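You operate a simulated robot arm through the tools that you are given. There is no shell and no other tool. Be economical: measure what you need, move in short steps, check, and stop when the job is done.

You are at the controls of a simulated robot arm. One attempt, no reset.

JOB
Ready the load box for a 20 A test.
Fine: hang the on test tag on the panel hook first; load selector to load, white peak button once, yellow amps knob to 20 A; the isolator stays off.

It is judged by the outcome, as a careful person would: the job done as asked, and still so three seconds after it is handed in. It fails if anything else is knocked over, pushed out of place, dropped, spilled or broken.

ROBOT AND FRAMES
A 7-joint arm with a two-finger parallel gripper on a trunk, on a base that drives. Base frame: it is fixed to the floor where the robot stands at the start and does not move with it; the origin is under the middle of the robot, x ahead of it, y to its left, z up. Units: mm, rad, N and s.
With the tool pointing down near the work surface it reaches from about 480 to 920 mm from the robot's upright axis, wherever it stands. Its first joint turns from -2.007 to 2.007 rad. Places, roughly: green damper lever [400, -1600, 900]; load selector [300, 1300, 800]; orange belt knob [400, -1100, 600]; panel hook [300, 1600, 700]; red brake knob [300, -500, 900]; red isolator [300, 1700, 800]; red seat lever [500, 500, 900]; white peak button [300, 1400, 1000]; yellow amps knob [300, -800, 900]. Payload 3.91 kg.
The tool frame sits at the grasp point between the pads (the TCP): z along the fingers, y along the line on which they close. The tips reach 30 mm beyond it. The gripper opens to 110 mm. The fingers are 20 mm wide and 10 mm thick; the gripper's body (48 by 112 mm) begins 55 mm behind the TCP.
Orientation is that of the tool frame in the base frame, as a unit quaternion [w, x, y, z]. With the fingers straight down and closing along the base's y, the tool's x points along the base's -x, its y along +y and its z along -z.

CONTROLS
- The arm moves only by the tool move_arm. Its argument "targets" is a list of rows, each an object (a shift or turn left out is 0, a gripper value left out holds the last) with "delta_pos": the shift along the tool's x, y, z in m, a list of three; "dr": the turn, a rotation vector about the tool's x, y, z in rad, a list of three; "jaw": the closure, from 0 (fully open) to 1 (shut). In form: [{"delta_pos": [tx, ty, tz], "dr": [rx, ry, rz], "jaw": jaw}, ...]. A call has 1 to 20 rows; each row shifts and turns the commanded pose from where the row before left it, along the tool's axes as they then stand. A row lasts 0.2 s, in which the tool goes at most 50 mm and 0.15 rad; a call with a longer step from one row to the next is refused whole, and so is a gripper value outside its range. Where a pose cannot be reached the arm comes as near as it can. A force on the tool above 40 N (or 10 N above the force at the start of the call, whichever is more), or a blocked arm, ends the call early, and 0.2 s more pass. Each finger travels about 153 mm/s and halts on what it meets, pressing with about 40 N; the grip force reading is that of the motor and also rises with nothing between the fingers. The clock runs only during rows and for 0.2 s after the last one: add rows that do not move to give the fingers time. It gives the time, the measured TCP pose, the force on the tool (base axes), the opening and the grip force at its end, in the units of the frame above (readings bear some noise), with the torque about the TCP (base axes, N m) and any sound that the robot's microphone picked up, and new pictures: "views" is both (left out), scene, wrist or none.
- Cameras (640 x 400 px; columns grow to the right, rows downward): "scene" is now at [201.9, 156.6, 1391.6]; the picture's right is [-0.64, -0.77, 0.00], its down [-0.59, 0.49, -0.65] and it looks along [0.50, -0.41, -0.76] (base axes); focal length 214 px, centre (320, 200). "wrist" rides on the gripper at [72, 17, -103] in the tool frame; the picture's right is [-0.23, 0.97, 0.00], its down [-0.76, -0.18, -0.62] and it looks along [-0.61, -0.14, 0.78] (tool axes); focal length 222 px, centre (320, 200). There is no depth. A picture from a camera that has moved, and an enlarged one, comes with that camera's place and axes in the base frame and with its lens.
- lift_body(by): slides the trunk up (or, below 0, down) by that many mm; the arm and the scene camera ride with it, the base frame stays. It gives what a move gives, with no picture.
- base_move(legs): drives the robot by 1 to 6 legs, each [ahead, left, turn to the left] in mm, mm and rad, along the robot's own axes; the way and the turn of a leg run together, so that a leg with both is an arc; at most 1500 mm and 3.142 rad a leg. The arm and the cameras ride along, it lands a little off, and it stops where it bumps. It gives what a move gives, and a new picture of the scene camera.
- aim_head(pan, tilt): turns the head with the scene camera to pan (to the left, within 1.396 rad either way) and tilt (down, from -0.506 to 1.204), counted from straight ahead of the robot. It gives what a move gives, and a new picture of the scene camera.
- close_up(camera, box): a new picture of the part [left, top, right, bottom] of that camera's present view, enlarged. No time passes.
- sign_off(): hands the job in; it is judged then, once.

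Go step by step. Nothing tells you exact positions but the pictures and the camera data: compare them with the known pose of the tool, close in by small moves and look again before you grip or let go. The budget is 120 turns and 260 pictures, counting those below and the enlarged ones. Unless the task says otherwise, let go and move clear before handing in, and close with one line.

The tools are called as name(argument=value, ...) on one line, values as JSON. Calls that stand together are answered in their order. move_arm: Moves the arm, as the interface text tells. Its arguments: {"type":"object","properties":{"targets":{"type":"array","items":{"type":"object","properties":{"delta_pos":{"type":"array","items":{"type":"number"}},"dr":{"type":"array","items":{"type":"number"}},"jaw":{"type":"number"}}}},"views":{"type":"string","enum":["both","scene","wrist","none"]}},"required":["targets"]} The other tools are called the same way: lift_body (by) slides the trunk up or down; base_move (legs) drives the base; aim_head (pan, tilt) turns the head that bears the scene camera; close_up (camera, box) takes an enlarged picture of a part of a camera's view; sign_off () hands the job in.

At the start:

```text
t: 0.0
tcp_pos: [302.6, -466.4, 1203.0]
ee_rot: [-0.001, 0.0, 1.0, 0.001]
contact_force: [-0.7, -0.6, -0.7]
torque: [0.01, 0.01, -0.03]
gripper_width: 110.3
gripper_force: 0.0
trunk travel left (down, up): [-750.0, 240.0]
robot x, y, heading: [-1.6, 0.5, 0.001]
head pan, tilt: [-0.691, 0.866]
```

scene: 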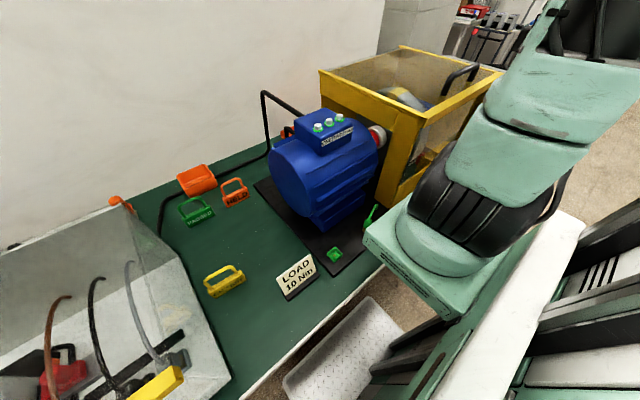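
wrist: 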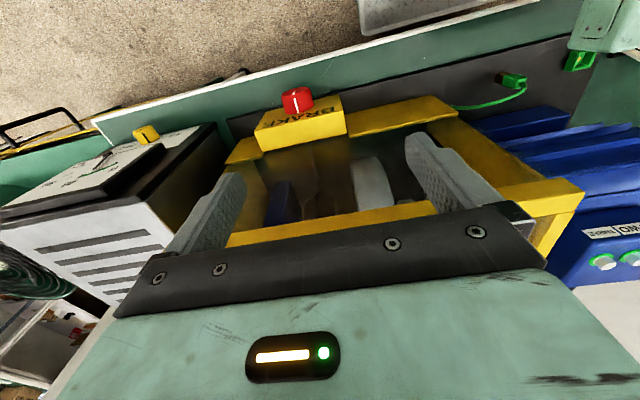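

I see a test bench with a motor, tags (orange HELD, green PASSED, a yellow one), and a load box to the right of it. I'll look around with the head first.

aim_head(pan=-1.2, tilt=0.6)

aim_head(pan=0.0, tilt=0.8)

aim_head(pan=1.2, tilt=0.5)

```text
t: 0.9
tcp_pos: [303.1, -465.6, 1202.1]
ee_rot: [0.0, 0.001, 1.0, 0.0]
contact_force: [-0.2, 0.4, -0.4]
torque: [0.04, 0.01, 0.02]
gripper_width: 110.1
gripper_force: 0.1
trunk travel left (down, up): [-750.0, 240.0]
robot x, y, heading: [2.7, -0.5, -0.002]
head pan, tilt: [-1.201, 0.6]
camera scene: at [174.3, 123.6, 1413.6], right [-0.93, -0.36, 0.0], down [-0.2, 0.53, -0.82], along [0.3, -0.77, -0.57], focal length 214 px, centre (320, 200)
```

scene: 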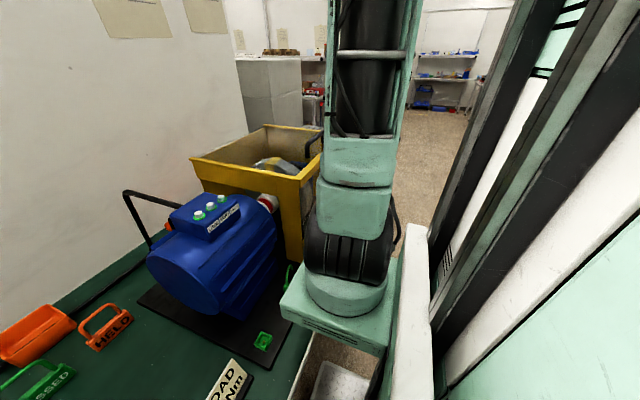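

```text
t: 2.3
tcp_pos: [302.3, -465.8, 1203.7]
ee_rot: [0.0, 0.0, 1.0, -0.001]
contact_force: [-0.1, 0.0, -1.4]
torque: [0.0, -0.03, 0.02]
gripper_width: 109.9
gripper_force: 0.1
trunk travel left (down, up): [-750.0, 240.0]
robot x, y, heading: [-0.3, 0.2, -0.002]
head pan, tilt: [0.0, 0.799]
camera scene: at [222.9, 205.9, 1396.8], right [0.0, -1.0, 0.0], down [-0.72, 0.0, -0.7], along [0.7, 0.0, -0.72], focal length 214 px, centre (320, 200)
```

scene: 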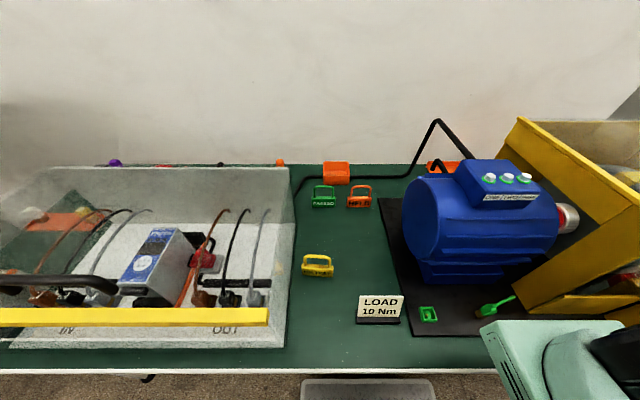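

```text
t: 3.7
tcp_pos: [303.5, -465.6, 1202.5]
ee_rot: [0.001, 0.0, 1.0, -0.001]
contact_force: [-0.1, -0.4, 0.4]
torque: [0.01, 0.0, -0.01]
gripper_width: 109.9
gripper_force: 0.1
trunk travel left (down, up): [-750.0, 240.0]
robot x, y, heading: [-0.0, -0.9, -0.002]
head pan, tilt: [1.201, 0.499]
camera scene: at [175.2, 290.7, 1422.7], right [0.93, -0.36, 0.0], down [-0.17, -0.45, -0.88], along [0.32, 0.82, -0.48], focal length 214 px, centre (320, 200)
```

scene: 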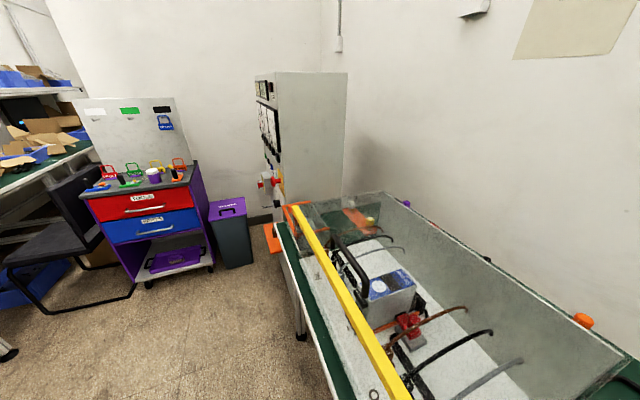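

A tall cabinet stands at left with a control panel, and a cart with tags. I'll enlarge these parts.

close_up(camera="scene", box=[60, 80, 220, 200])

close_up(camera="scene", box=[230, 60, 370, 260])

close_up(camera="wrist", box=[0, 80, 360, 320])

aim_head(pan=0.0, tilt=0.8)

close_up(camera="scene", box=[290, 150, 420, 300])

```text
3.33 times, centred on (140, 140) of scene
camera zoom: at [175.2, 290.7, 1422.7], right [0.93, -0.36, 0.0], down [-0.17, -0.45, -0.88], along [0.32, 0.82, -0.48], focal length 715 px, centre (920, 400)
```

zoom: 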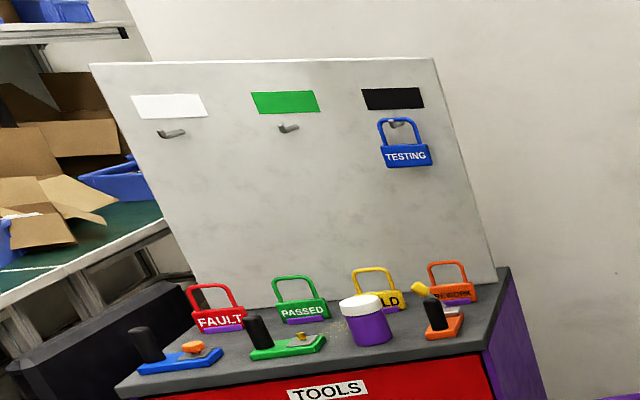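

```text
2.00 times, centred on (300, 160) of scene
camera zoom: at [175.2, 290.7, 1422.7], right [0.93, -0.36, 0.0], down [-0.17, -0.45, -0.88], along [0.32, 0.82, -0.48], focal length 429 px, centre (360, 280)
```

zoom: 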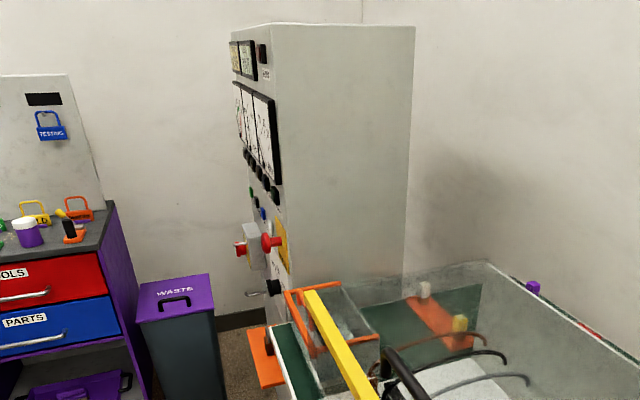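

```text
1.67 times, centred on (180, 200) of wrist
camera zoom: at [230.0, -450.6, 1306.6], right [0.23, 0.97, 0.0], down [0.76, -0.18, 0.62], along [0.61, -0.14, -0.78], focal length 370 px, centre (553, 200)
```

zoom: 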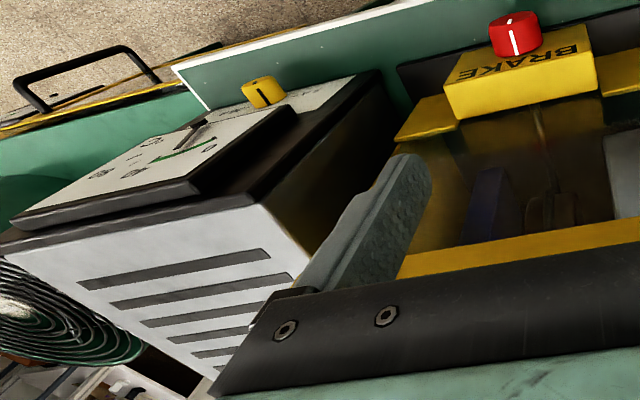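

```text
t: 5.1
tcp_pos: [303.1, -465.5, 1203.3]
ee_rot: [0.0, 0.0, 1.0, 0.0]
contact_force: [-0.5, 0.7, -0.5]
torque: [0.03, -0.01, 0.05]
gripper_width: 110.1
gripper_force: 0.0
trunk travel left (down, up): [-750.0, 240.0]
robot x, y, heading: [1.0, 1.3, -0.003]
head pan, tilt: [0.0, 0.799]
camera scene: at [222.9, 206.0, 1396.8], right [0.0, -1.0, 0.0], down [-0.72, 0.0, -0.7], along [0.7, 0.0, -0.72], focal length 214 px, centre (320, 200)
```

scene: 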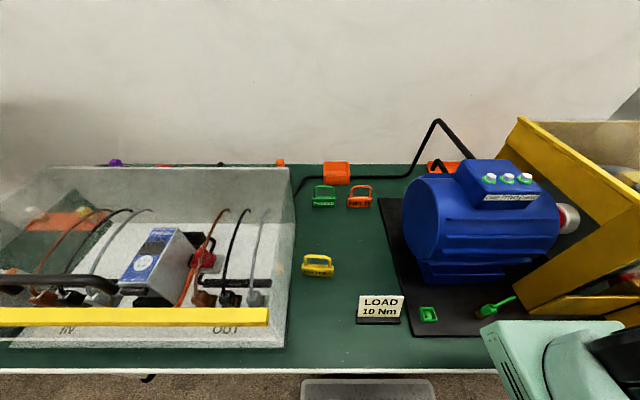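

```text
2.67 times, centred on (355, 225) of scene
camera zoom: at [222.9, 206.0, 1396.8], right [0.0, -1.0, 0.0], down [-0.72, 0.0, -0.7], along [0.7, 0.0, -0.72], focal length 572 px, centre (227, 133)
```

zoom: 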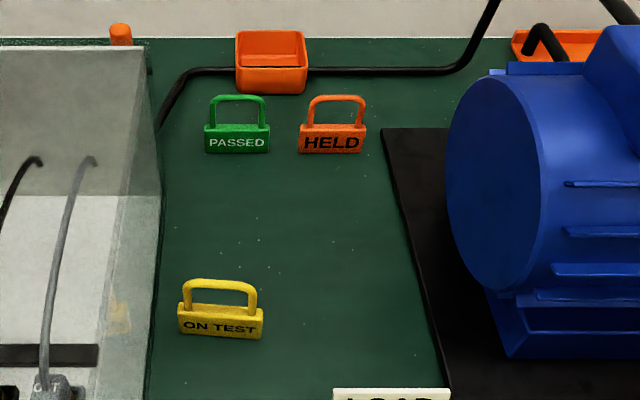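

The yellow ON TEST tag stands on the bench near (550, 210). I'll bring the arm above it at height and look with the wrist camera.

move_arm(targets=[{"delta_pos": [-0.04, 0.03, 0]}, {"delta_pos": [-0.04, 0.03, 0]}, {"delta_pos": [-0.03, 0.04, 0]}, {"delta_pos": [0, 0.05, 0]}, {"delta_pos": [0, 0.05, 0]}, {"delta_pos": [0, 0.05, 0]}, {"delta_pos": [0, 0.05, 0]}, {"delta_pos": [0, 0.05, 0]}, {"delta_pos": [0, 0.05, 0]}, {"delta_pos": [0, 0.05, 0]}, {"delta_pos": [0, 0.05, 0]}, {"delta_pos": [0, 0.05, 0]}, {"delta_pos": [0, 0.05, 0]}, {"delta_pos": [0, 0.05, 0]}, {"delta_pos": [0, 0.02, 0.03]}, {"delta_pos": [0, 0, 0.05]}, {"delta_pos": [0, 0, 0.05]}])

```text
t: 6.0
tcp_pos: [398.9, -373.9, 1204.6]
ee_rot: [-0.004, 0.013, 1.0, -0.001]
contact_force: [-11.1, 0.5, 0.5]
torque: [0.05, -0.08, -0.63]
gripper_width: 109.7
gripper_force: 0.0
trunk travel left (down, up): [-750.0, 240.0]
robot x, y, heading: [0.0, -0.1, -0.001]
head pan, tilt: [0.0, 0.799]
stopped in row 4: the force on the tool passed its limit at 66 N (the readings are from after the stop); the commanded pose is now the measured one
camera scene: at [221.5, 205.1, 1397.0], right [0.0, -1.0, 0.0], down [-0.72, 0.0, -0.7], along [0.7, 0.0, -0.72], focal length 214 px, centre (320, 200)
camera wrist: at [327.1, -356.3, 1308.2], right [0.25, 0.97, 0.0], down [0.76, -0.2, 0.62], along [0.6, -0.16, -0.79], focal length 222 px, centre (320, 200)
```

scene: 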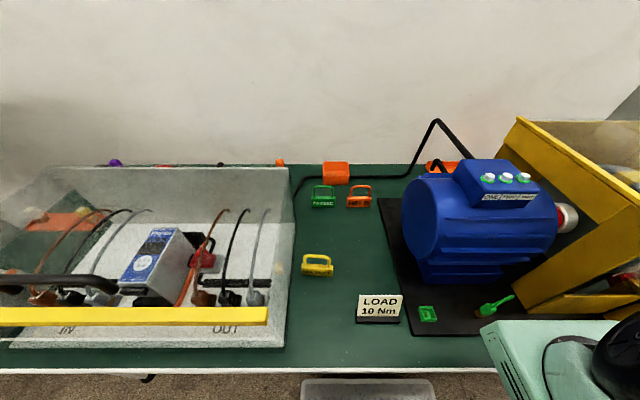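
wrist: 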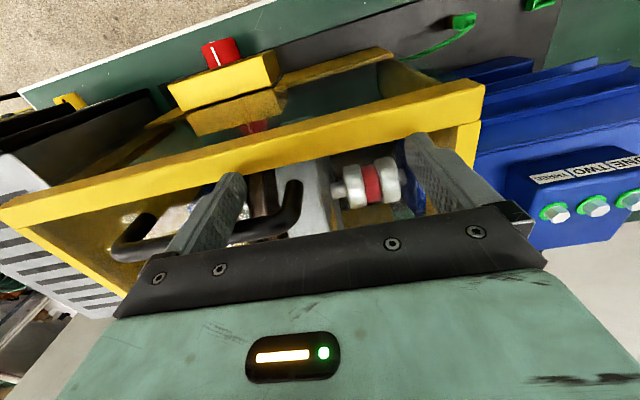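

The finger bumped the tall brake guard; it doesn't look displaced. I'll back off the way I came, raise the arm well, then cross.

move_arm(targets=[{"delta_pos": [0.03, -0.02, 0]}, {"delta_pos": [0.04, -0.03, 0]}, {"delta_pos": [0.03, -0.03, 0]}])

lift_body(by=230)

aim_head(pan=-0.9, tilt=0.8)

```text
t: 6.8
tcp_pos: [298.1, -451.0, 1204.9]
ee_rot: [-0.004, 0.011, 1.0, -0.002]
contact_force: [0.8, -0.3, 0.1]
torque: [-0.02, 0.04, -0.04]
gripper_width: 110.0
gripper_force: 0.1
trunk travel left (down, up): [-750.0, 240.0]
robot x, y, heading: [-3.2, 2.0, 0.0]
head pan, tilt: [0.0, 0.799]
camera scene: at [223.1, 206.0, 1396.7], right [0.0, -1.0, 0.0], down [-0.72, 0.0, -0.7], along [0.7, 0.0, -0.72], focal length 214 px, centre (320, 200)
camera wrist: at [226.9, -433.2, 1308.8], right [0.25, 0.97, -0.01], down [0.76, -0.19, 0.62], along [0.6, -0.16, -0.79], focal length 222 px, centre (320, 200)
```

scene: 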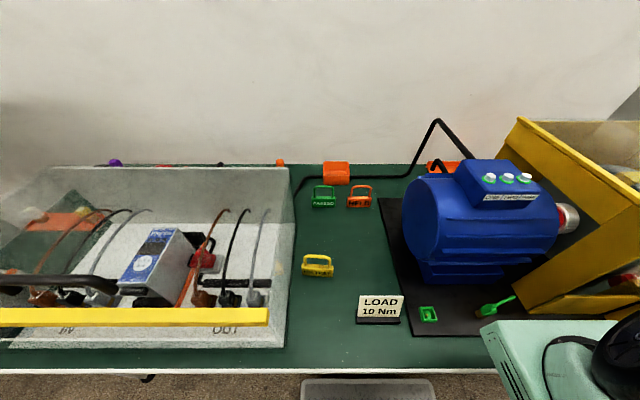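
wrist: 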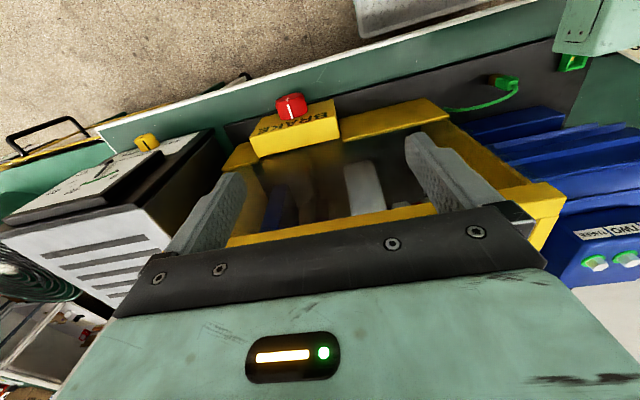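

```text
t: 9.2
tcp_pos: [298.6, -449.5, 1434.8]
ee_rot: [-0.004, 0.013, 1.0, -0.003]
contact_force: [-0.7, 0.1, -0.7]
torque: [-0.01, -0.01, 0.0]
gripper_width: 110.1
gripper_force: 0.0
trunk travel left (down, up): [-980.0, 10.0]
robot x, y, heading: [1.0, 2.1, -0.001]
head pan, tilt: [0.0, 0.799]
```

```text
t: 10.4
tcp_pos: [297.7, -450.3, 1434.7]
ee_rot: [-0.004, 0.012, 1.0, -0.002]
contact_force: [-0.1, 0.3, 0.6]
torque: [0.02, 0.01, 0.02]
gripper_width: 110.0
gripper_force: 0.0
trunk travel left (down, up): [-980.0, 10.0]
robot x, y, heading: [2.2, 0.2, -0.001]
head pan, tilt: [-0.901, 0.799]
camera scene: at [192.3, 142.4, 1626.8], right [-0.78, -0.62, 0.0], down [-0.45, 0.56, -0.7], along [0.43, -0.55, -0.72], focal length 214 px, centre (320, 200)
```

scene: 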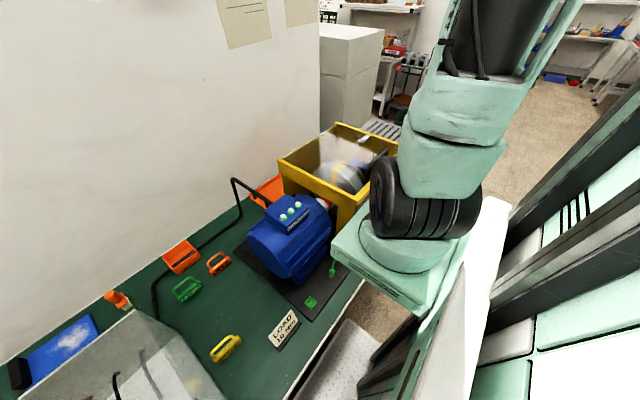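

The guard stayed put. Crossing at height 1434 now.

move_arm(targets=[{"delta_pos": [-0.04, 0.03, 0]}, {"delta_pos": [-0.04, 0.03, 0]}, {"delta_pos": [-0.04, 0.03, 0]}, {"delta_pos": [-0.03, 0.04, 0]}, {"delta_pos": [-0.03, 0.04, 0]}, {"delta_pos": [-0.01, 0.05, 0]}, {"delta_pos": [0, 0.05, 0]}, {"delta_pos": [0, 0.05, 0]}, {"delta_pos": [0, 0.05, 0]}, {"delta_pos": [0, 0.05, 0]}, {"delta_pos": [0, 0.05, 0]}, {"delta_pos": [0, 0.05, 0]}, {"delta_pos": [0, 0.05, 0]}, {"delta_pos": [0, 0.05, 0]}, {"delta_pos": [0, 0.03, 0.03]}], views="wrist")

aim_head(pan=0.0, tilt=0.8)

```text
refused: row 6 steps farther than a row can; nothing moved
```

```text
t: 11.6
tcp_pos: [299.9, -450.6, 1434.4]
ee_rot: [-0.004, 0.011, 1.0, -0.002]
contact_force: [-0.1, 0.2, 0.5]
torque: [0.02, -0.01, 0.02]
gripper_width: 109.9
gripper_force: 0.0
trunk travel left (down, up): [-980.0, 10.0]
robot x, y, heading: [-1.6, 2.2, -0.0]
head pan, tilt: [0.0, 0.799]
camera scene: at [222.9, 205.5, 1626.8], right [0.0, -1.0, 0.0], down [-0.72, 0.0, -0.7], along [0.7, 0.0, -0.72], focal length 214 px, centre (320, 200)
```

scene: 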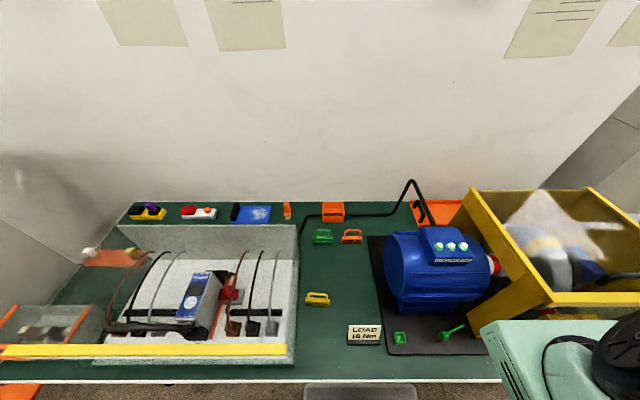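

Parallax puts the bench top at z≈880 and the tag near (461, 211). Crossing now.

move_arm(targets=[{"delta_pos": [-0.04, 0.03, 0]}, {"delta_pos": [-0.04, 0.03, 0]}, {"delta_pos": [-0.04, 0.03, 0]}, {"delta_pos": [-0.03, 0.039, 0]}, {"delta_pos": [-0.03, 0.039, 0]}, {"delta_pos": [0, 0.049, 0]}, {"delta_pos": [0, 0.049, 0]}, {"delta_pos": [0, 0.049, 0]}, {"delta_pos": [0, 0.049, 0]}, {"delta_pos": [0, 0.049, 0]}, {"delta_pos": [0, 0.049, 0]}, {"delta_pos": [0, 0.049, 0]}, {"delta_pos": [0, 0.049, 0]}, {"delta_pos": [0, 0.049, 0]}, {"delta_pos": [0, 0.03, 0.03]}], views="both")

```text
t: 14.8
tcp_pos: [493.0, 184.6, 1398.8]
ee_rot: [-0.003, 0.013, 1.0, -0.002]
contact_force: [0.0, -0.2, -0.1]
torque: [0.0, -0.01, -0.01]
gripper_width: 110.1
gripper_force: 0.0
trunk travel left (down, up): [-980.0, 10.0]
robot x, y, heading: [0.7, 0.5, -0.002]
head pan, tilt: [0.0, 0.799]
camera scene: at [222.6, 205.2, 1626.9], right [0.0, -1.0, 0.0], down [-0.72, 0.0, -0.7], along [0.7, 0.0, -0.72], focal length 214 px, centre (320, 200)
camera wrist: at [421.2, 202.6, 1503.2], right [0.25, 0.97, -0.01], down [0.76, -0.19, 0.62], along [0.6, -0.16, -0.79], focal length 222 px, centre (320, 200)
```

scene: 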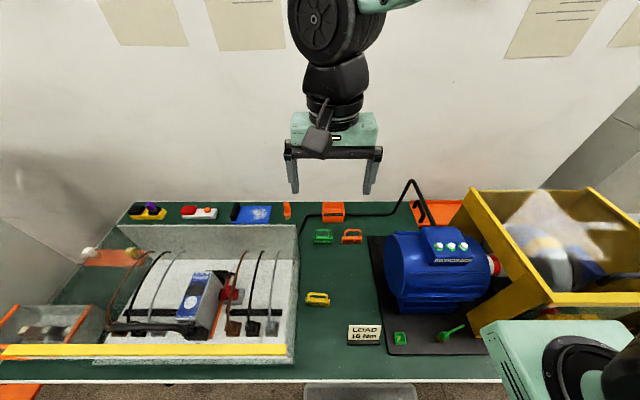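
wrist: 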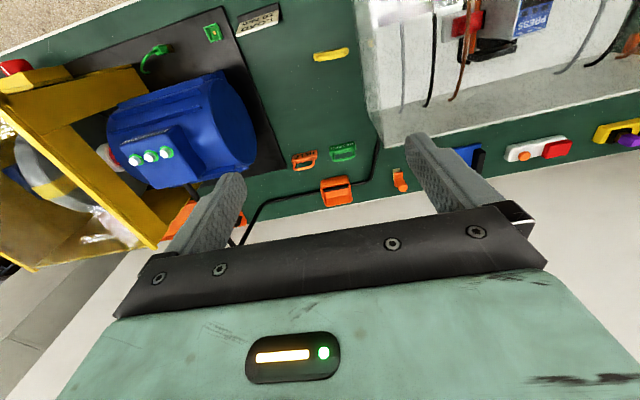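

Tag confirmed near (470, 209), ~75 mm wide, standing and facing me. I'll back the base up 250 mm and tilt the tool 45° forward for a grasp that also suits hanging it.

base_move(legs=[[-250, 0, 0]])

move_arm(targets=[{"dr": [0, -0.131, 0], "delta_pos": [-0.0, 0.005, 0.04]}, {"dr": [0, -0.131, 0], "delta_pos": [0, 0.005, 0.04]}, {"dr": [0, -0.131, 0], "delta_pos": [0.01, 0.005, 0.04]}, {"dr": [0, -0.131, 0], "delta_pos": [0.02, 0.005, 0.03]}, {"dr": [0, -0.131, 0], "delta_pos": [0.02, 0.005, 0.03]}, {"dr": [0, -0.131, 0], "delta_pos": [0.03, 0, 0.03]}])

```text
t: 16.6
tcp_pos: [247.4, 184.5, 1398.5]
ee_rot: [-0.004, 0.012, 1.0, -0.004]
contact_force: [0.1, -0.6, -0.6]
torque: [0.0, 0.01, -0.01]
gripper_width: 110.1
gripper_force: 0.0
trunk travel left (down, up): [-980.0, 10.0]
robot x, y, heading: [-244.6, 5.4, 0.001]
head pan, tilt: [0.0, 0.799]
camera scene: at [-22.8, 205.7, 1626.7], right [0.0, -1.0, 0.0], down [-0.72, 0.0, -0.7], along [0.7, 0.0, -0.72], focal length 214 px, centre (320, 200)
```

scene: 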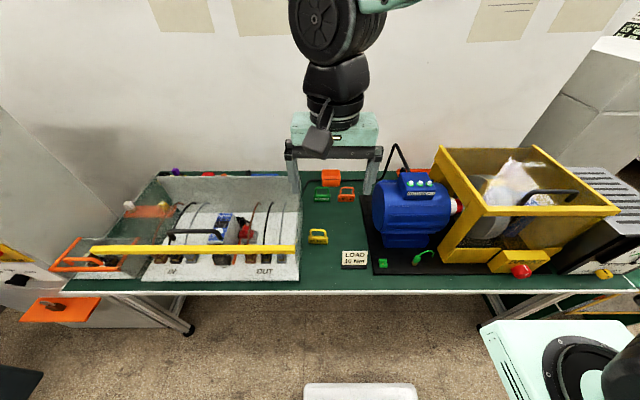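

```text
t: 18.0
tcp_pos: [242.8, 207.1, 1165.2]
ee_rot: [0.381, 0.01, 0.925, -0.008]
contact_force: [0.4, -1.4, 1.0]
torque: [0.03, 0.05, 0.01]
gripper_width: 110.0
gripper_force: 0.0
trunk travel left (down, up): [-980.0, 10.0]
robot x, y, heading: [-245.4, -0.8, -0.006]
head pan, tilt: [0.0, 0.799]
camera scene: at [-21.4, 204.8, 1625.5], right [0.01, -1.0, 0.0], down [-0.73, 0.0, -0.69], along [0.69, 0.01, -0.73], focal length 214 px, centre (320, 200)
camera wrist: at [117.7, 225.1, 1187.9], right [0.19, 0.97, 0.15], down [0.1, -0.17, 0.98], along [0.98, -0.17, -0.13], focal length 222 px, centre (320, 200)
```

scene: 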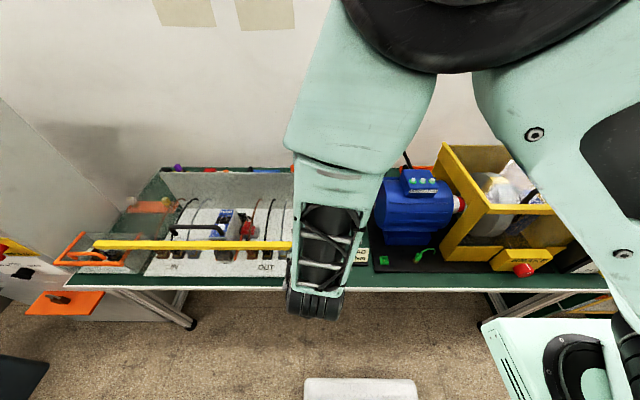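
wrist: 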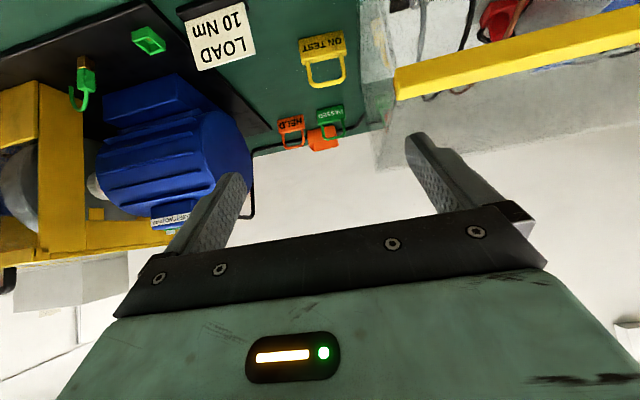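

The tool is tilted and aligned in y. Let me enlarge the tag in the wrist view.

close_up(camera="wrist", box=[250, 0, 410, 100])

```text
4.00 times, centred on (330, 50) of wrist
camera zoom: at [117.7, 225.1, 1187.9], right [0.19, 0.97, 0.15], down [0.1, -0.17, 0.98], along [0.98, -0.17, -0.13], focal length 888 px, centre (280, 800)
```

zoom: 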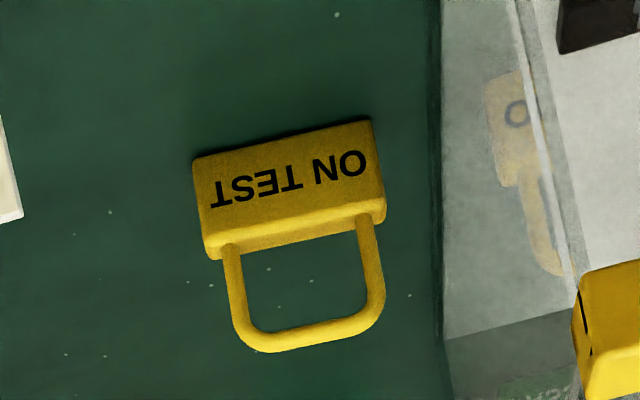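

The plate is ~73 mm wide, 33 high, 13 thick, its left edge about 25 mm from the clear wall. I'll approach slightly right of centre with the jaw at ~100 mm; first to a stand-off 150 mm out.

move_arm(targets=[{"delta_pos": [0.01, 0, 0.041], "jaw": 0.09}, {"delta_pos": [0.01, 0, 0.041]}, {"delta_pos": [0.01, 0, 0.041]}, {"delta_pos": [0.01, 0, 0.041]}, {}], views="wrist")

close_up(camera="wrist", box=[200, 0, 520, 200])

```text
t: 19.2
tcp_pos: [324.8, 204.7, 1019.7]
ee_rot: [0.38, 0.011, 0.925, -0.007]
contact_force: [-1.0, -0.5, -0.1]
torque: [0.02, -0.01, 0.01]
gripper_width: 100.3
gripper_force: 0.0
trunk travel left (down, up): [-980.0, 10.0]
robot x, y, heading: [-249.6, -1.0, -0.002]
head pan, tilt: [0.0, 0.799]
camera wrist: at [200.5, 223.5, 1042.7], right [0.19, 0.97, 0.16], down [0.1, -0.18, 0.98], along [0.98, -0.17, -0.13], focal length 222 px, centre (320, 200)
```

wrist: 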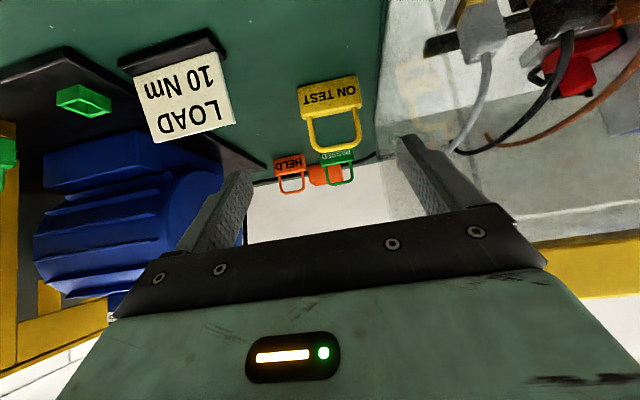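

```text
2.00 times, centred on (360, 100) of wrist
camera zoom: at [200.5, 223.5, 1042.7], right [0.19, 0.97, 0.16], down [0.1, -0.18, 0.98], along [0.98, -0.17, -0.13], focal length 444 px, centre (240, 400)
```

zoom: 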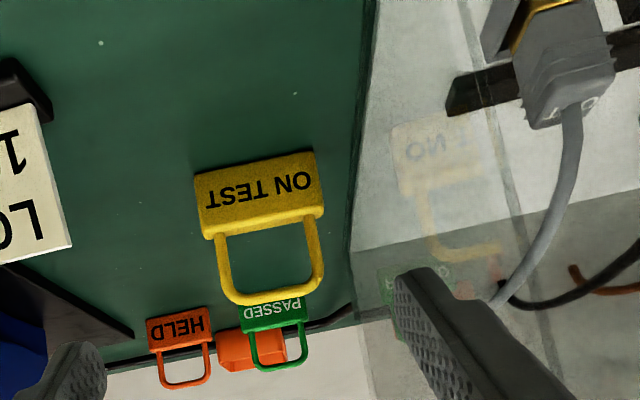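

Two views suggest the bench is nearer z≈855 and the tag at x≈465–475. I'll move in 100 mm more along the tool axis and re-measure.

move_arm(targets=[{"delta_pos": [0, 0, 0.034]}, {"delta_pos": [0, 0, 0.034]}, {"delta_pos": [0, 0, 0.034]}, {}], views="wrist")

close_up(camera="wrist", box=[200, 0, 520, 200])

```text
t: 20.2
tcp_pos: [396.7, 203.5, 947.7]
ee_rot: [0.38, 0.01, 0.925, -0.006]
contact_force: [-0.3, 0.4, 0.7]
torque: [0.02, 0.01, 0.02]
gripper_width: 99.7
gripper_force: 0.1
trunk travel left (down, up): [-980.0, 10.0]
robot x, y, heading: [-247.9, -2.1, -0.008]
head pan, tilt: [0.0, 0.799]
camera wrist: at [272.3, 222.3, 971.6], right [0.19, 0.97, 0.15], down [0.1, -0.17, 0.98], along [0.98, -0.17, -0.13], focal length 222 px, centre (320, 200)
```

wrist: 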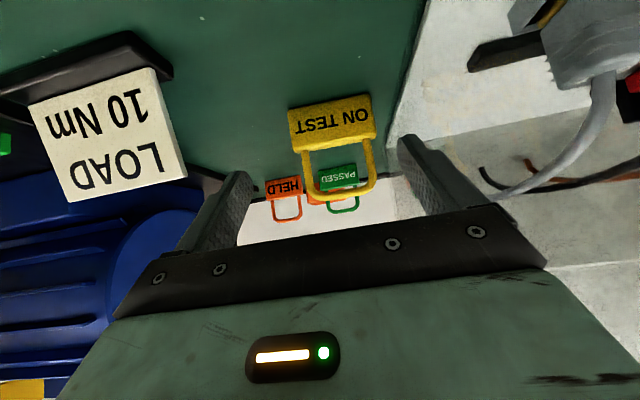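

```text
2.00 times, centred on (360, 100) of wrist
camera zoom: at [272.3, 222.3, 971.6], right [0.19, 0.97, 0.15], down [0.1, -0.17, 0.98], along [0.98, -0.17, -0.13], focal length 444 px, centre (240, 400)
```

zoom: 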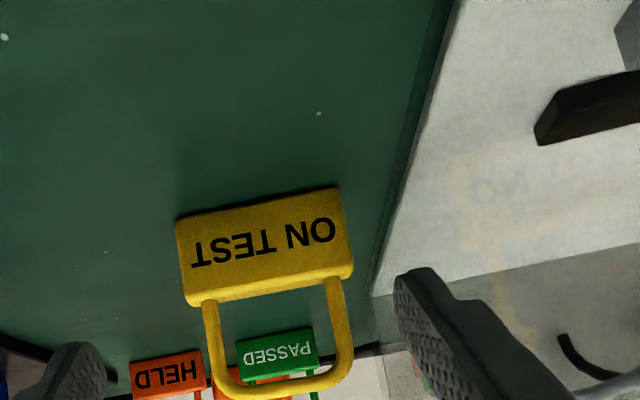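

Refined: bench z≈851, tag front face x≈478, centre y≈212, width 80. I'll shift 7 mm left and advance most of the way, then check.

move_arm(targets=[{"delta_pos": [-0.004, 0.007, 0.02]}, {"delta_pos": [-0.004, 0, 0.025]}, {"delta_pos": [0, 0, 0.02]}, {}], views="wrist")

close_up(camera="wrist", box=[200, 50, 520, 250])

```text
t: 21.2
tcp_pos: [447.9, 210.0, 905.5]
ee_rot: [0.38, 0.01, 0.925, -0.007]
contact_force: [-0.1, 0.6, 0.3]
torque: [0.01, 0.01, -0.01]
gripper_width: 100.0
gripper_force: 0.1
trunk travel left (down, up): [-980.0, 10.0]
robot x, y, heading: [-249.5, 0.2, -0.003]
head pan, tilt: [0.0, 0.799]
camera wrist: at [323.2, 227.9, 929.1], right [0.19, 0.97, 0.15], down [0.1, -0.17, 0.98], along [0.98, -0.17, -0.13], focal length 222 px, centre (320, 200)
```

wrist: 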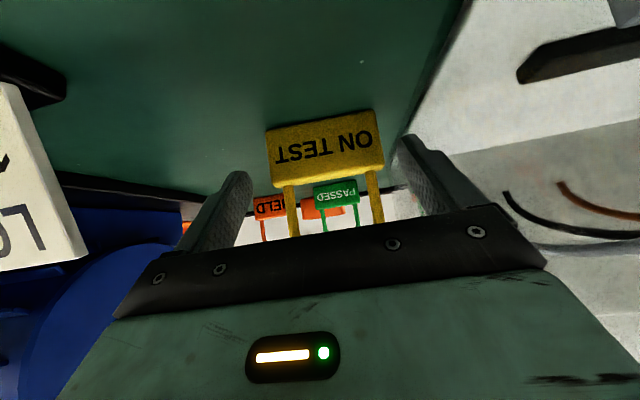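

```text
2.00 times, centred on (360, 150) of wrist
camera zoom: at [323.2, 227.9, 929.1], right [0.19, 0.97, 0.15], down [0.1, -0.17, 0.98], along [0.98, -0.17, -0.13], focal length 444 px, centre (240, 300)
```

zoom: 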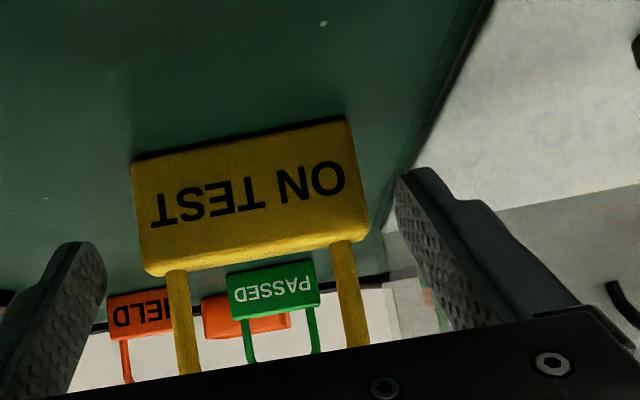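

Clearances are good on both sides (≈7 mm to the tag, ≈14 mm to the wall). Advancing the last 30 mm and closing.

move_arm(targets=[{"delta_pos": [-0.0015, 0, 0.015]}, {"delta_pos": [-0.0015, 0, 0.015]}, {}], views="wrist")

move_arm(targets=[{"jaw": 0.2}, {"jaw": 0.3}, {"jaw": 0.4}, {"jaw": 0.5}, {}, {}], views="both")

```text
t: 22.0
tcp_pos: [471.9, 208.4, 886.6]
ee_rot: [0.381, 0.01, 0.925, -0.007]
contact_force: [0.9, -0.5, -1.0]
torque: [0.02, -0.01, 0.01]
gripper_width: 100.2
gripper_force: 0.0
trunk travel left (down, up): [-980.0, 10.0]
robot x, y, heading: [-245.2, 1.3, 0.001]
head pan, tilt: [0.0, 0.799]
camera wrist: at [347.5, 227.0, 910.3], right [0.19, 0.97, 0.15], down [0.1, -0.18, 0.98], along [0.98, -0.17, -0.13], focal length 222 px, centre (320, 200)
```

wrist: 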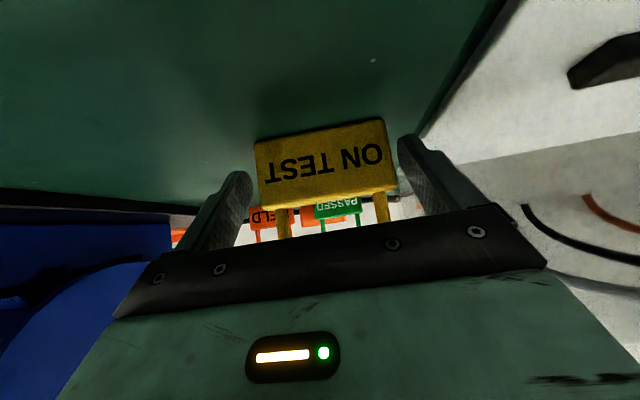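

```text
t: 23.4
tcp_pos: [471.6, 208.2, 887.3]
ee_rot: [0.381, 0.011, 0.924, -0.007]
contact_force: [-0.2, 0.0, 0.0]
torque: [0.03, 0.03, 0.04]
gripper_width: 81.4
gripper_force: 39.6
trunk travel left (down, up): [-980.0, 10.0]
robot x, y, heading: [-245.4, -1.8, -0.006]
head pan, tilt: [0.0, 0.799]
camera scene: at [-23.0, 205.7, 1626.7], right [0.0, -1.0, 0.0], down [-0.72, 0.0, -0.7], along [0.7, 0.0, -0.72], focal length 214 px, centre (320, 200)
camera wrist: at [347.4, 227.1, 910.4], right [0.19, 0.97, 0.15], down [0.1, -0.18, 0.98], along [0.98, -0.17, -0.13], focal length 222 px, centre (320, 200)
```

scene: 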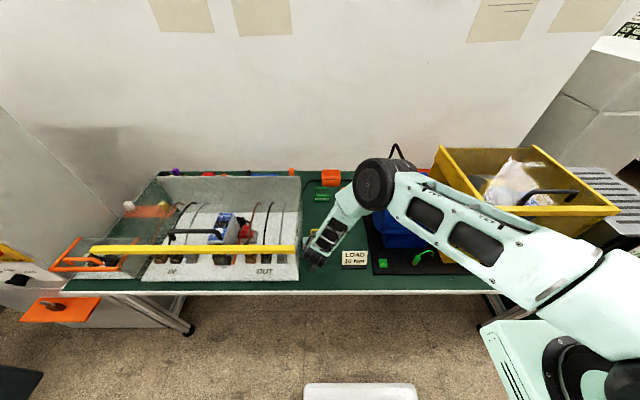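
wrist: 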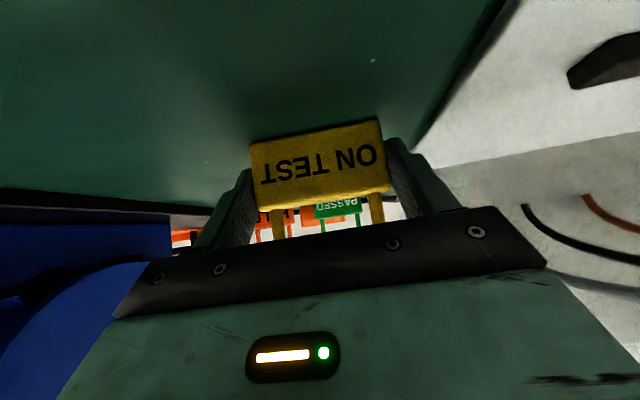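

The tag is gripped (81 mm, 40 N). Lifting straight up 200 mm and then drawing back toward the robot.

move_arm(targets=[{"delta_pos": [-0.014, 0, -0.014]}, {"delta_pos": [-0.028, 0, -0.028]}, {"delta_pos": [-0.03, 0, -0.03]}, {"delta_pos": [-0.03, 0, -0.03]}, {"delta_pos": [-0.03, 0, -0.03]}, {"delta_pos": [-0.03, 0, -0.03]}, {"delta_pos": [0, 0, -0.04]}, {"delta_pos": [0.0, 0, -0.04]}, {"delta_pos": [0.0, 0, -0.04]}, {"delta_pos": [0.0, 0, -0.04]}, {}], views="both")

```text
t: 25.8
tcp_pos: [358.1, 214.5, 1229.8]
ee_rot: [0.38, 0.01, 0.925, -0.007]
contact_force: [-0.8, 0.2, -0.3]
torque: [0.0, -0.01, -0.03]
gripper_width: 81.1
gripper_force: 40.4
trunk travel left (down, up): [-980.0, 10.0]
robot x, y, heading: [-246.5, 2.8, -0.005]
head pan, tilt: [0.0, 0.799]
camera scene: at [-23.3, 205.6, 1626.8], right [0.0, -1.0, 0.0], down [-0.72, 0.0, -0.7], along [0.7, 0.0, -0.72], focal length 214 px, centre (320, 200)
camera wrist: at [234.6, 233.1, 1252.4], right [0.19, 0.97, 0.15], down [0.1, -0.17, 0.98], along [0.98, -0.17, -0.13], focal length 222 px, centre (320, 200)
```

scene: 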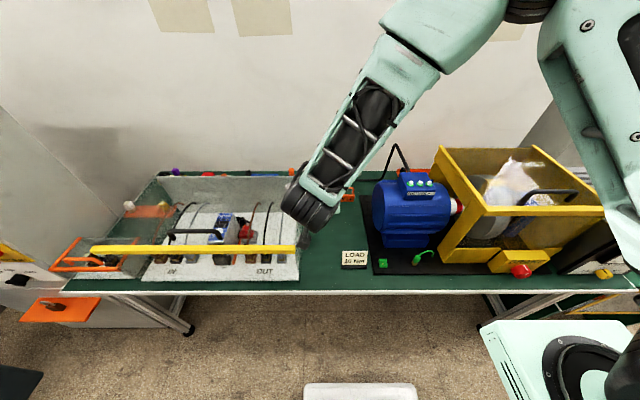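
wrist: 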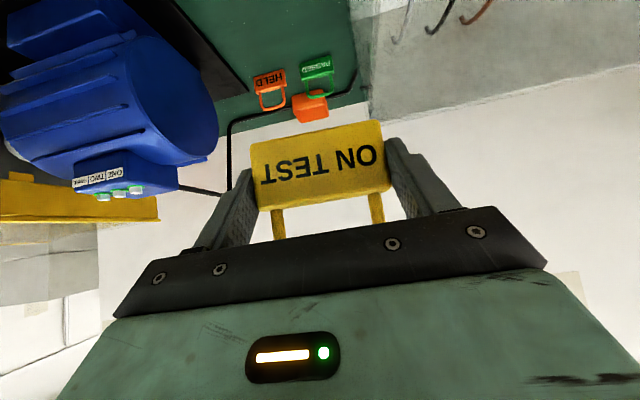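

The tag is held. Now looking left along the floor route to the panel.

aim_head(pan=1.0, tilt=0.6)

aim_head(pan=1.39, tilt=0.9)

```text
t: 27.1
tcp_pos: [359.5, 215.0, 1228.1]
ee_rot: [0.38, 0.01, 0.925, -0.007]
contact_force: [0.4, -0.4, -0.2]
torque: [-0.02, 0.02, 0.04]
gripper_width: 81.4
gripper_force: 39.9
trunk travel left (down, up): [-980.0, 10.0]
robot x, y, heading: [-246.8, -0.5, -0.006]
head pan, tilt: [1.0, 0.6]
camera scene: at [-55.7, 280.1, 1643.6], right [0.84, -0.54, 0.0], down [-0.31, -0.47, -0.82], along [0.45, 0.69, -0.57], focal length 214 px, centre (320, 200)
```

scene: 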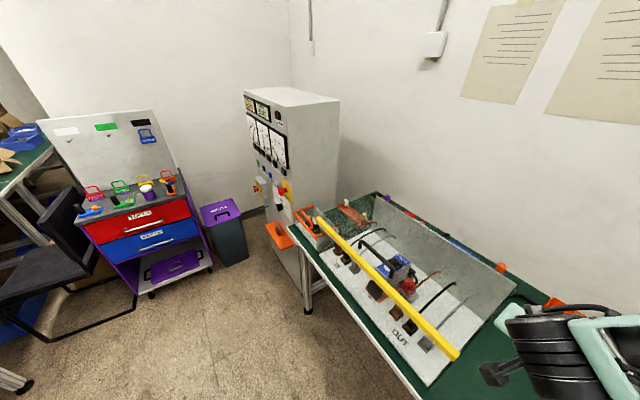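

```text
t: 27.9
tcp_pos: [358.6, 214.8, 1228.7]
ee_rot: [0.379, 0.011, 0.925, -0.007]
contact_force: [0.0, -0.5, -0.5]
torque: [-0.01, -0.02, -0.02]
gripper_width: 81.1
gripper_force: 40.2
trunk travel left (down, up): [-980.0, 10.0]
robot x, y, heading: [-245.6, 0.5, -0.004]
head pan, tilt: [1.389, 0.901]
camera scene: at [-89.7, 280.2, 1618.9], right [0.98, -0.18, 0.0], down [-0.14, -0.77, -0.62], along [0.11, 0.61, -0.78], focal length 214 px, centre (320, 200)
```

scene: 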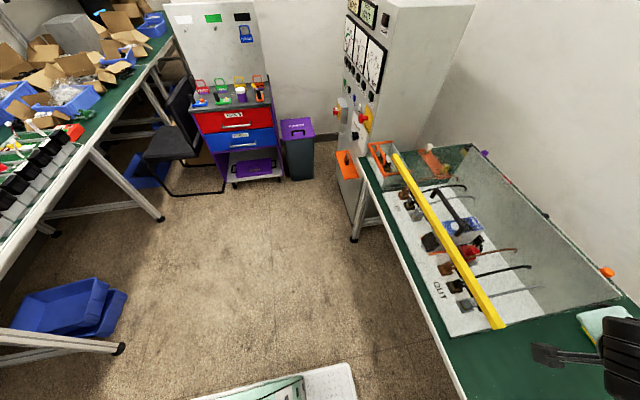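

The floor is clear. I'll back off 250 mm so the tag clears the cabinet, then strafe left about 1150 mm.

base_move(legs=[[-250, 0, 0], [0, 1150, 0]])

aim_head(pan=0.2, tilt=0.7)

```text
t: 35.2
tcp_pos: [96.3, 1376.0, 1229.0]
ee_rot: [0.38, 0.002, 0.925, -0.003]
contact_force: [0.5, -0.2, -0.6]
torque: [0.0, 0.0, 0.0]
gripper_width: 81.4
gripper_force: 39.6
trunk travel left (down, up): [-980.0, 10.0]
robot x, y, heading: [-506.1, 1150.9, 0.011]
head pan, tilt: [1.389, 0.901]
camera scene: at [-352.9, 1434.3, 1618.8], right [0.99, -0.17, 0.0], down [-0.13, -0.77, -0.62], along [0.1, 0.61, -0.78], focal length 214 px, centre (320, 200)
```

scene: 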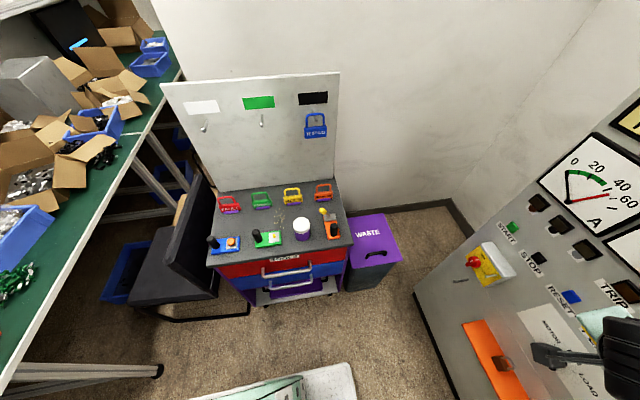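

```text
t: 36.6
tcp_pos: [98.0, 1377.4, 1229.5]
ee_rot: [0.381, 0.002, 0.924, -0.004]
contact_force: [-0.6, 0.8, -0.2]
torque: [-0.03, 0.01, -0.02]
gripper_width: 81.0
gripper_force: 39.7
trunk travel left (down, up): [-980.0, 10.0]
robot x, y, heading: [-504.8, 1156.0, 0.014]
head pan, tilt: [0.201, 0.7]
camera scene: at [-282.5, 1378.1, 1635.0], right [0.21, -0.98, 0.0], down [-0.63, -0.14, -0.76], along [0.75, 0.16, -0.64], focal length 214 px, centre (320, 200)
```

scene: 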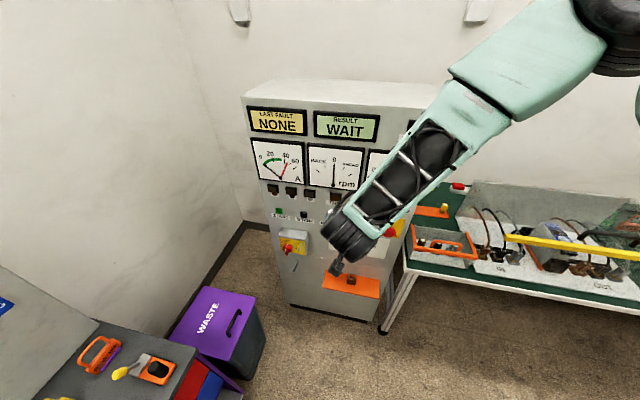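

The panel is in view but the arm hides part of it. I'll shift the arm right 250 mm and up to see it all.

move_arm(targets=[{"delta_pos": [0, -0.04, 0]}, {"delta_pos": [0, -0.05, 0]}, {"delta_pos": [0, -0.05, 0]}, {"delta_pos": [0, -0.05, 0]}, {"delta_pos": [0, -0.05, 0]}, {"delta_pos": [0, -0.05, 0]}, {}], views="scene")

close_up(camera="scene", box=[230, 80, 480, 330])

close_up(camera="scene", box=[250, 180, 410, 310])

close_up(camera="wrist", box=[0, 0, 640, 400])

```text
t: 38.2
tcp_pos: [133.1, 1099.2, 1229.1]
ee_rot: [0.38, 0.002, 0.925, -0.004]
contact_force: [1.2, 1.1, -0.3]
torque: [0.01, -0.01, 0.02]
gripper_width: 81.1
gripper_force: 40.0
out of reach, approached as far as the arm can: row 5, 6
trunk travel left (down, up): [-980.0, 10.0]
robot x, y, heading: [-504.3, 1152.3, 0.014]
head pan, tilt: [0.201, 0.7]
camera scene: at [-282.5, 1377.6, 1635.0], right [0.21, -0.98, 0.0], down [-0.63, -0.14, -0.76], along [0.75, 0.16, -0.64], focal length 214 px, centre (320, 200)
```

scene: 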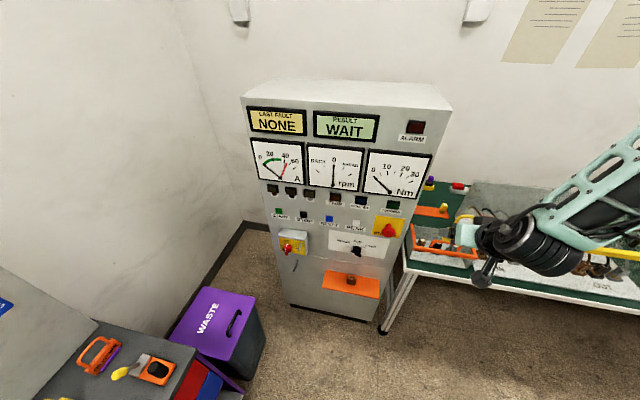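

```text
1.60 times, centred on (355, 205) of scene
camera zoom: at [-282.5, 1377.6, 1635.0], right [0.21, -0.98, 0.0], down [-0.63, -0.14, -0.76], along [0.75, 0.16, -0.64], focal length 343 px, centre (264, 192)
```

zoom: 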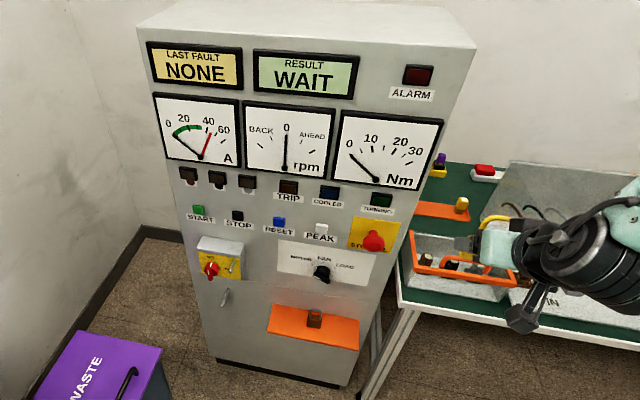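

```text
3.08 times, centred on (330, 245) of scene
camera zoom: at [-282.5, 1377.6, 1635.0], right [0.21, -0.98, 0.0], down [-0.63, -0.14, -0.76], along [0.75, 0.16, -0.64], focal length 660 px, centre (289, 62)
```

zoom: 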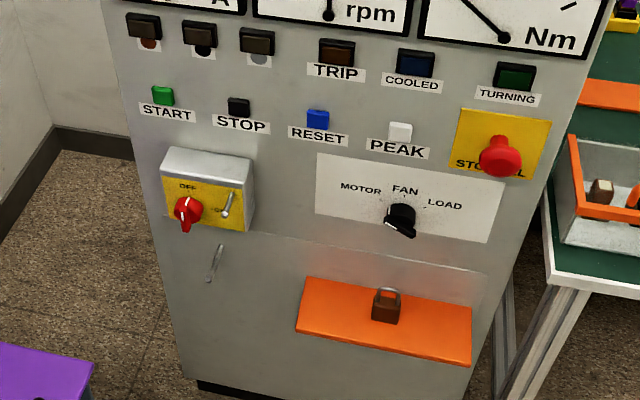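

```text
1.00 times, centred on (320, 200) of wrist (not enlarged: the box is as wide or as high as the picture)
camera zoom: at [8.7, 1116.1, 1250.8], right [0.17, 0.97, 0.15], down [0.1, -0.17, 0.98], along [0.98, -0.15, -0.13], focal length 222 px, centre (320, 200)
```

zoom: 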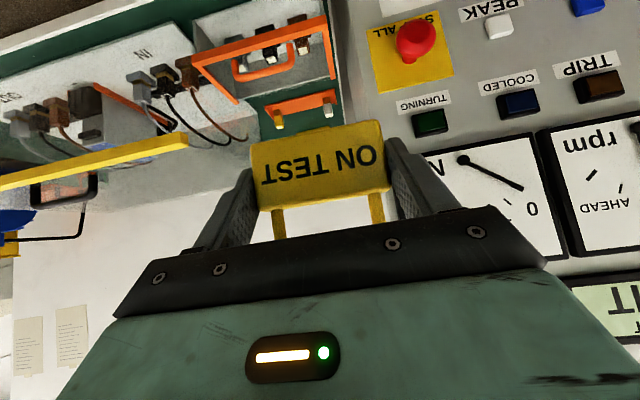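

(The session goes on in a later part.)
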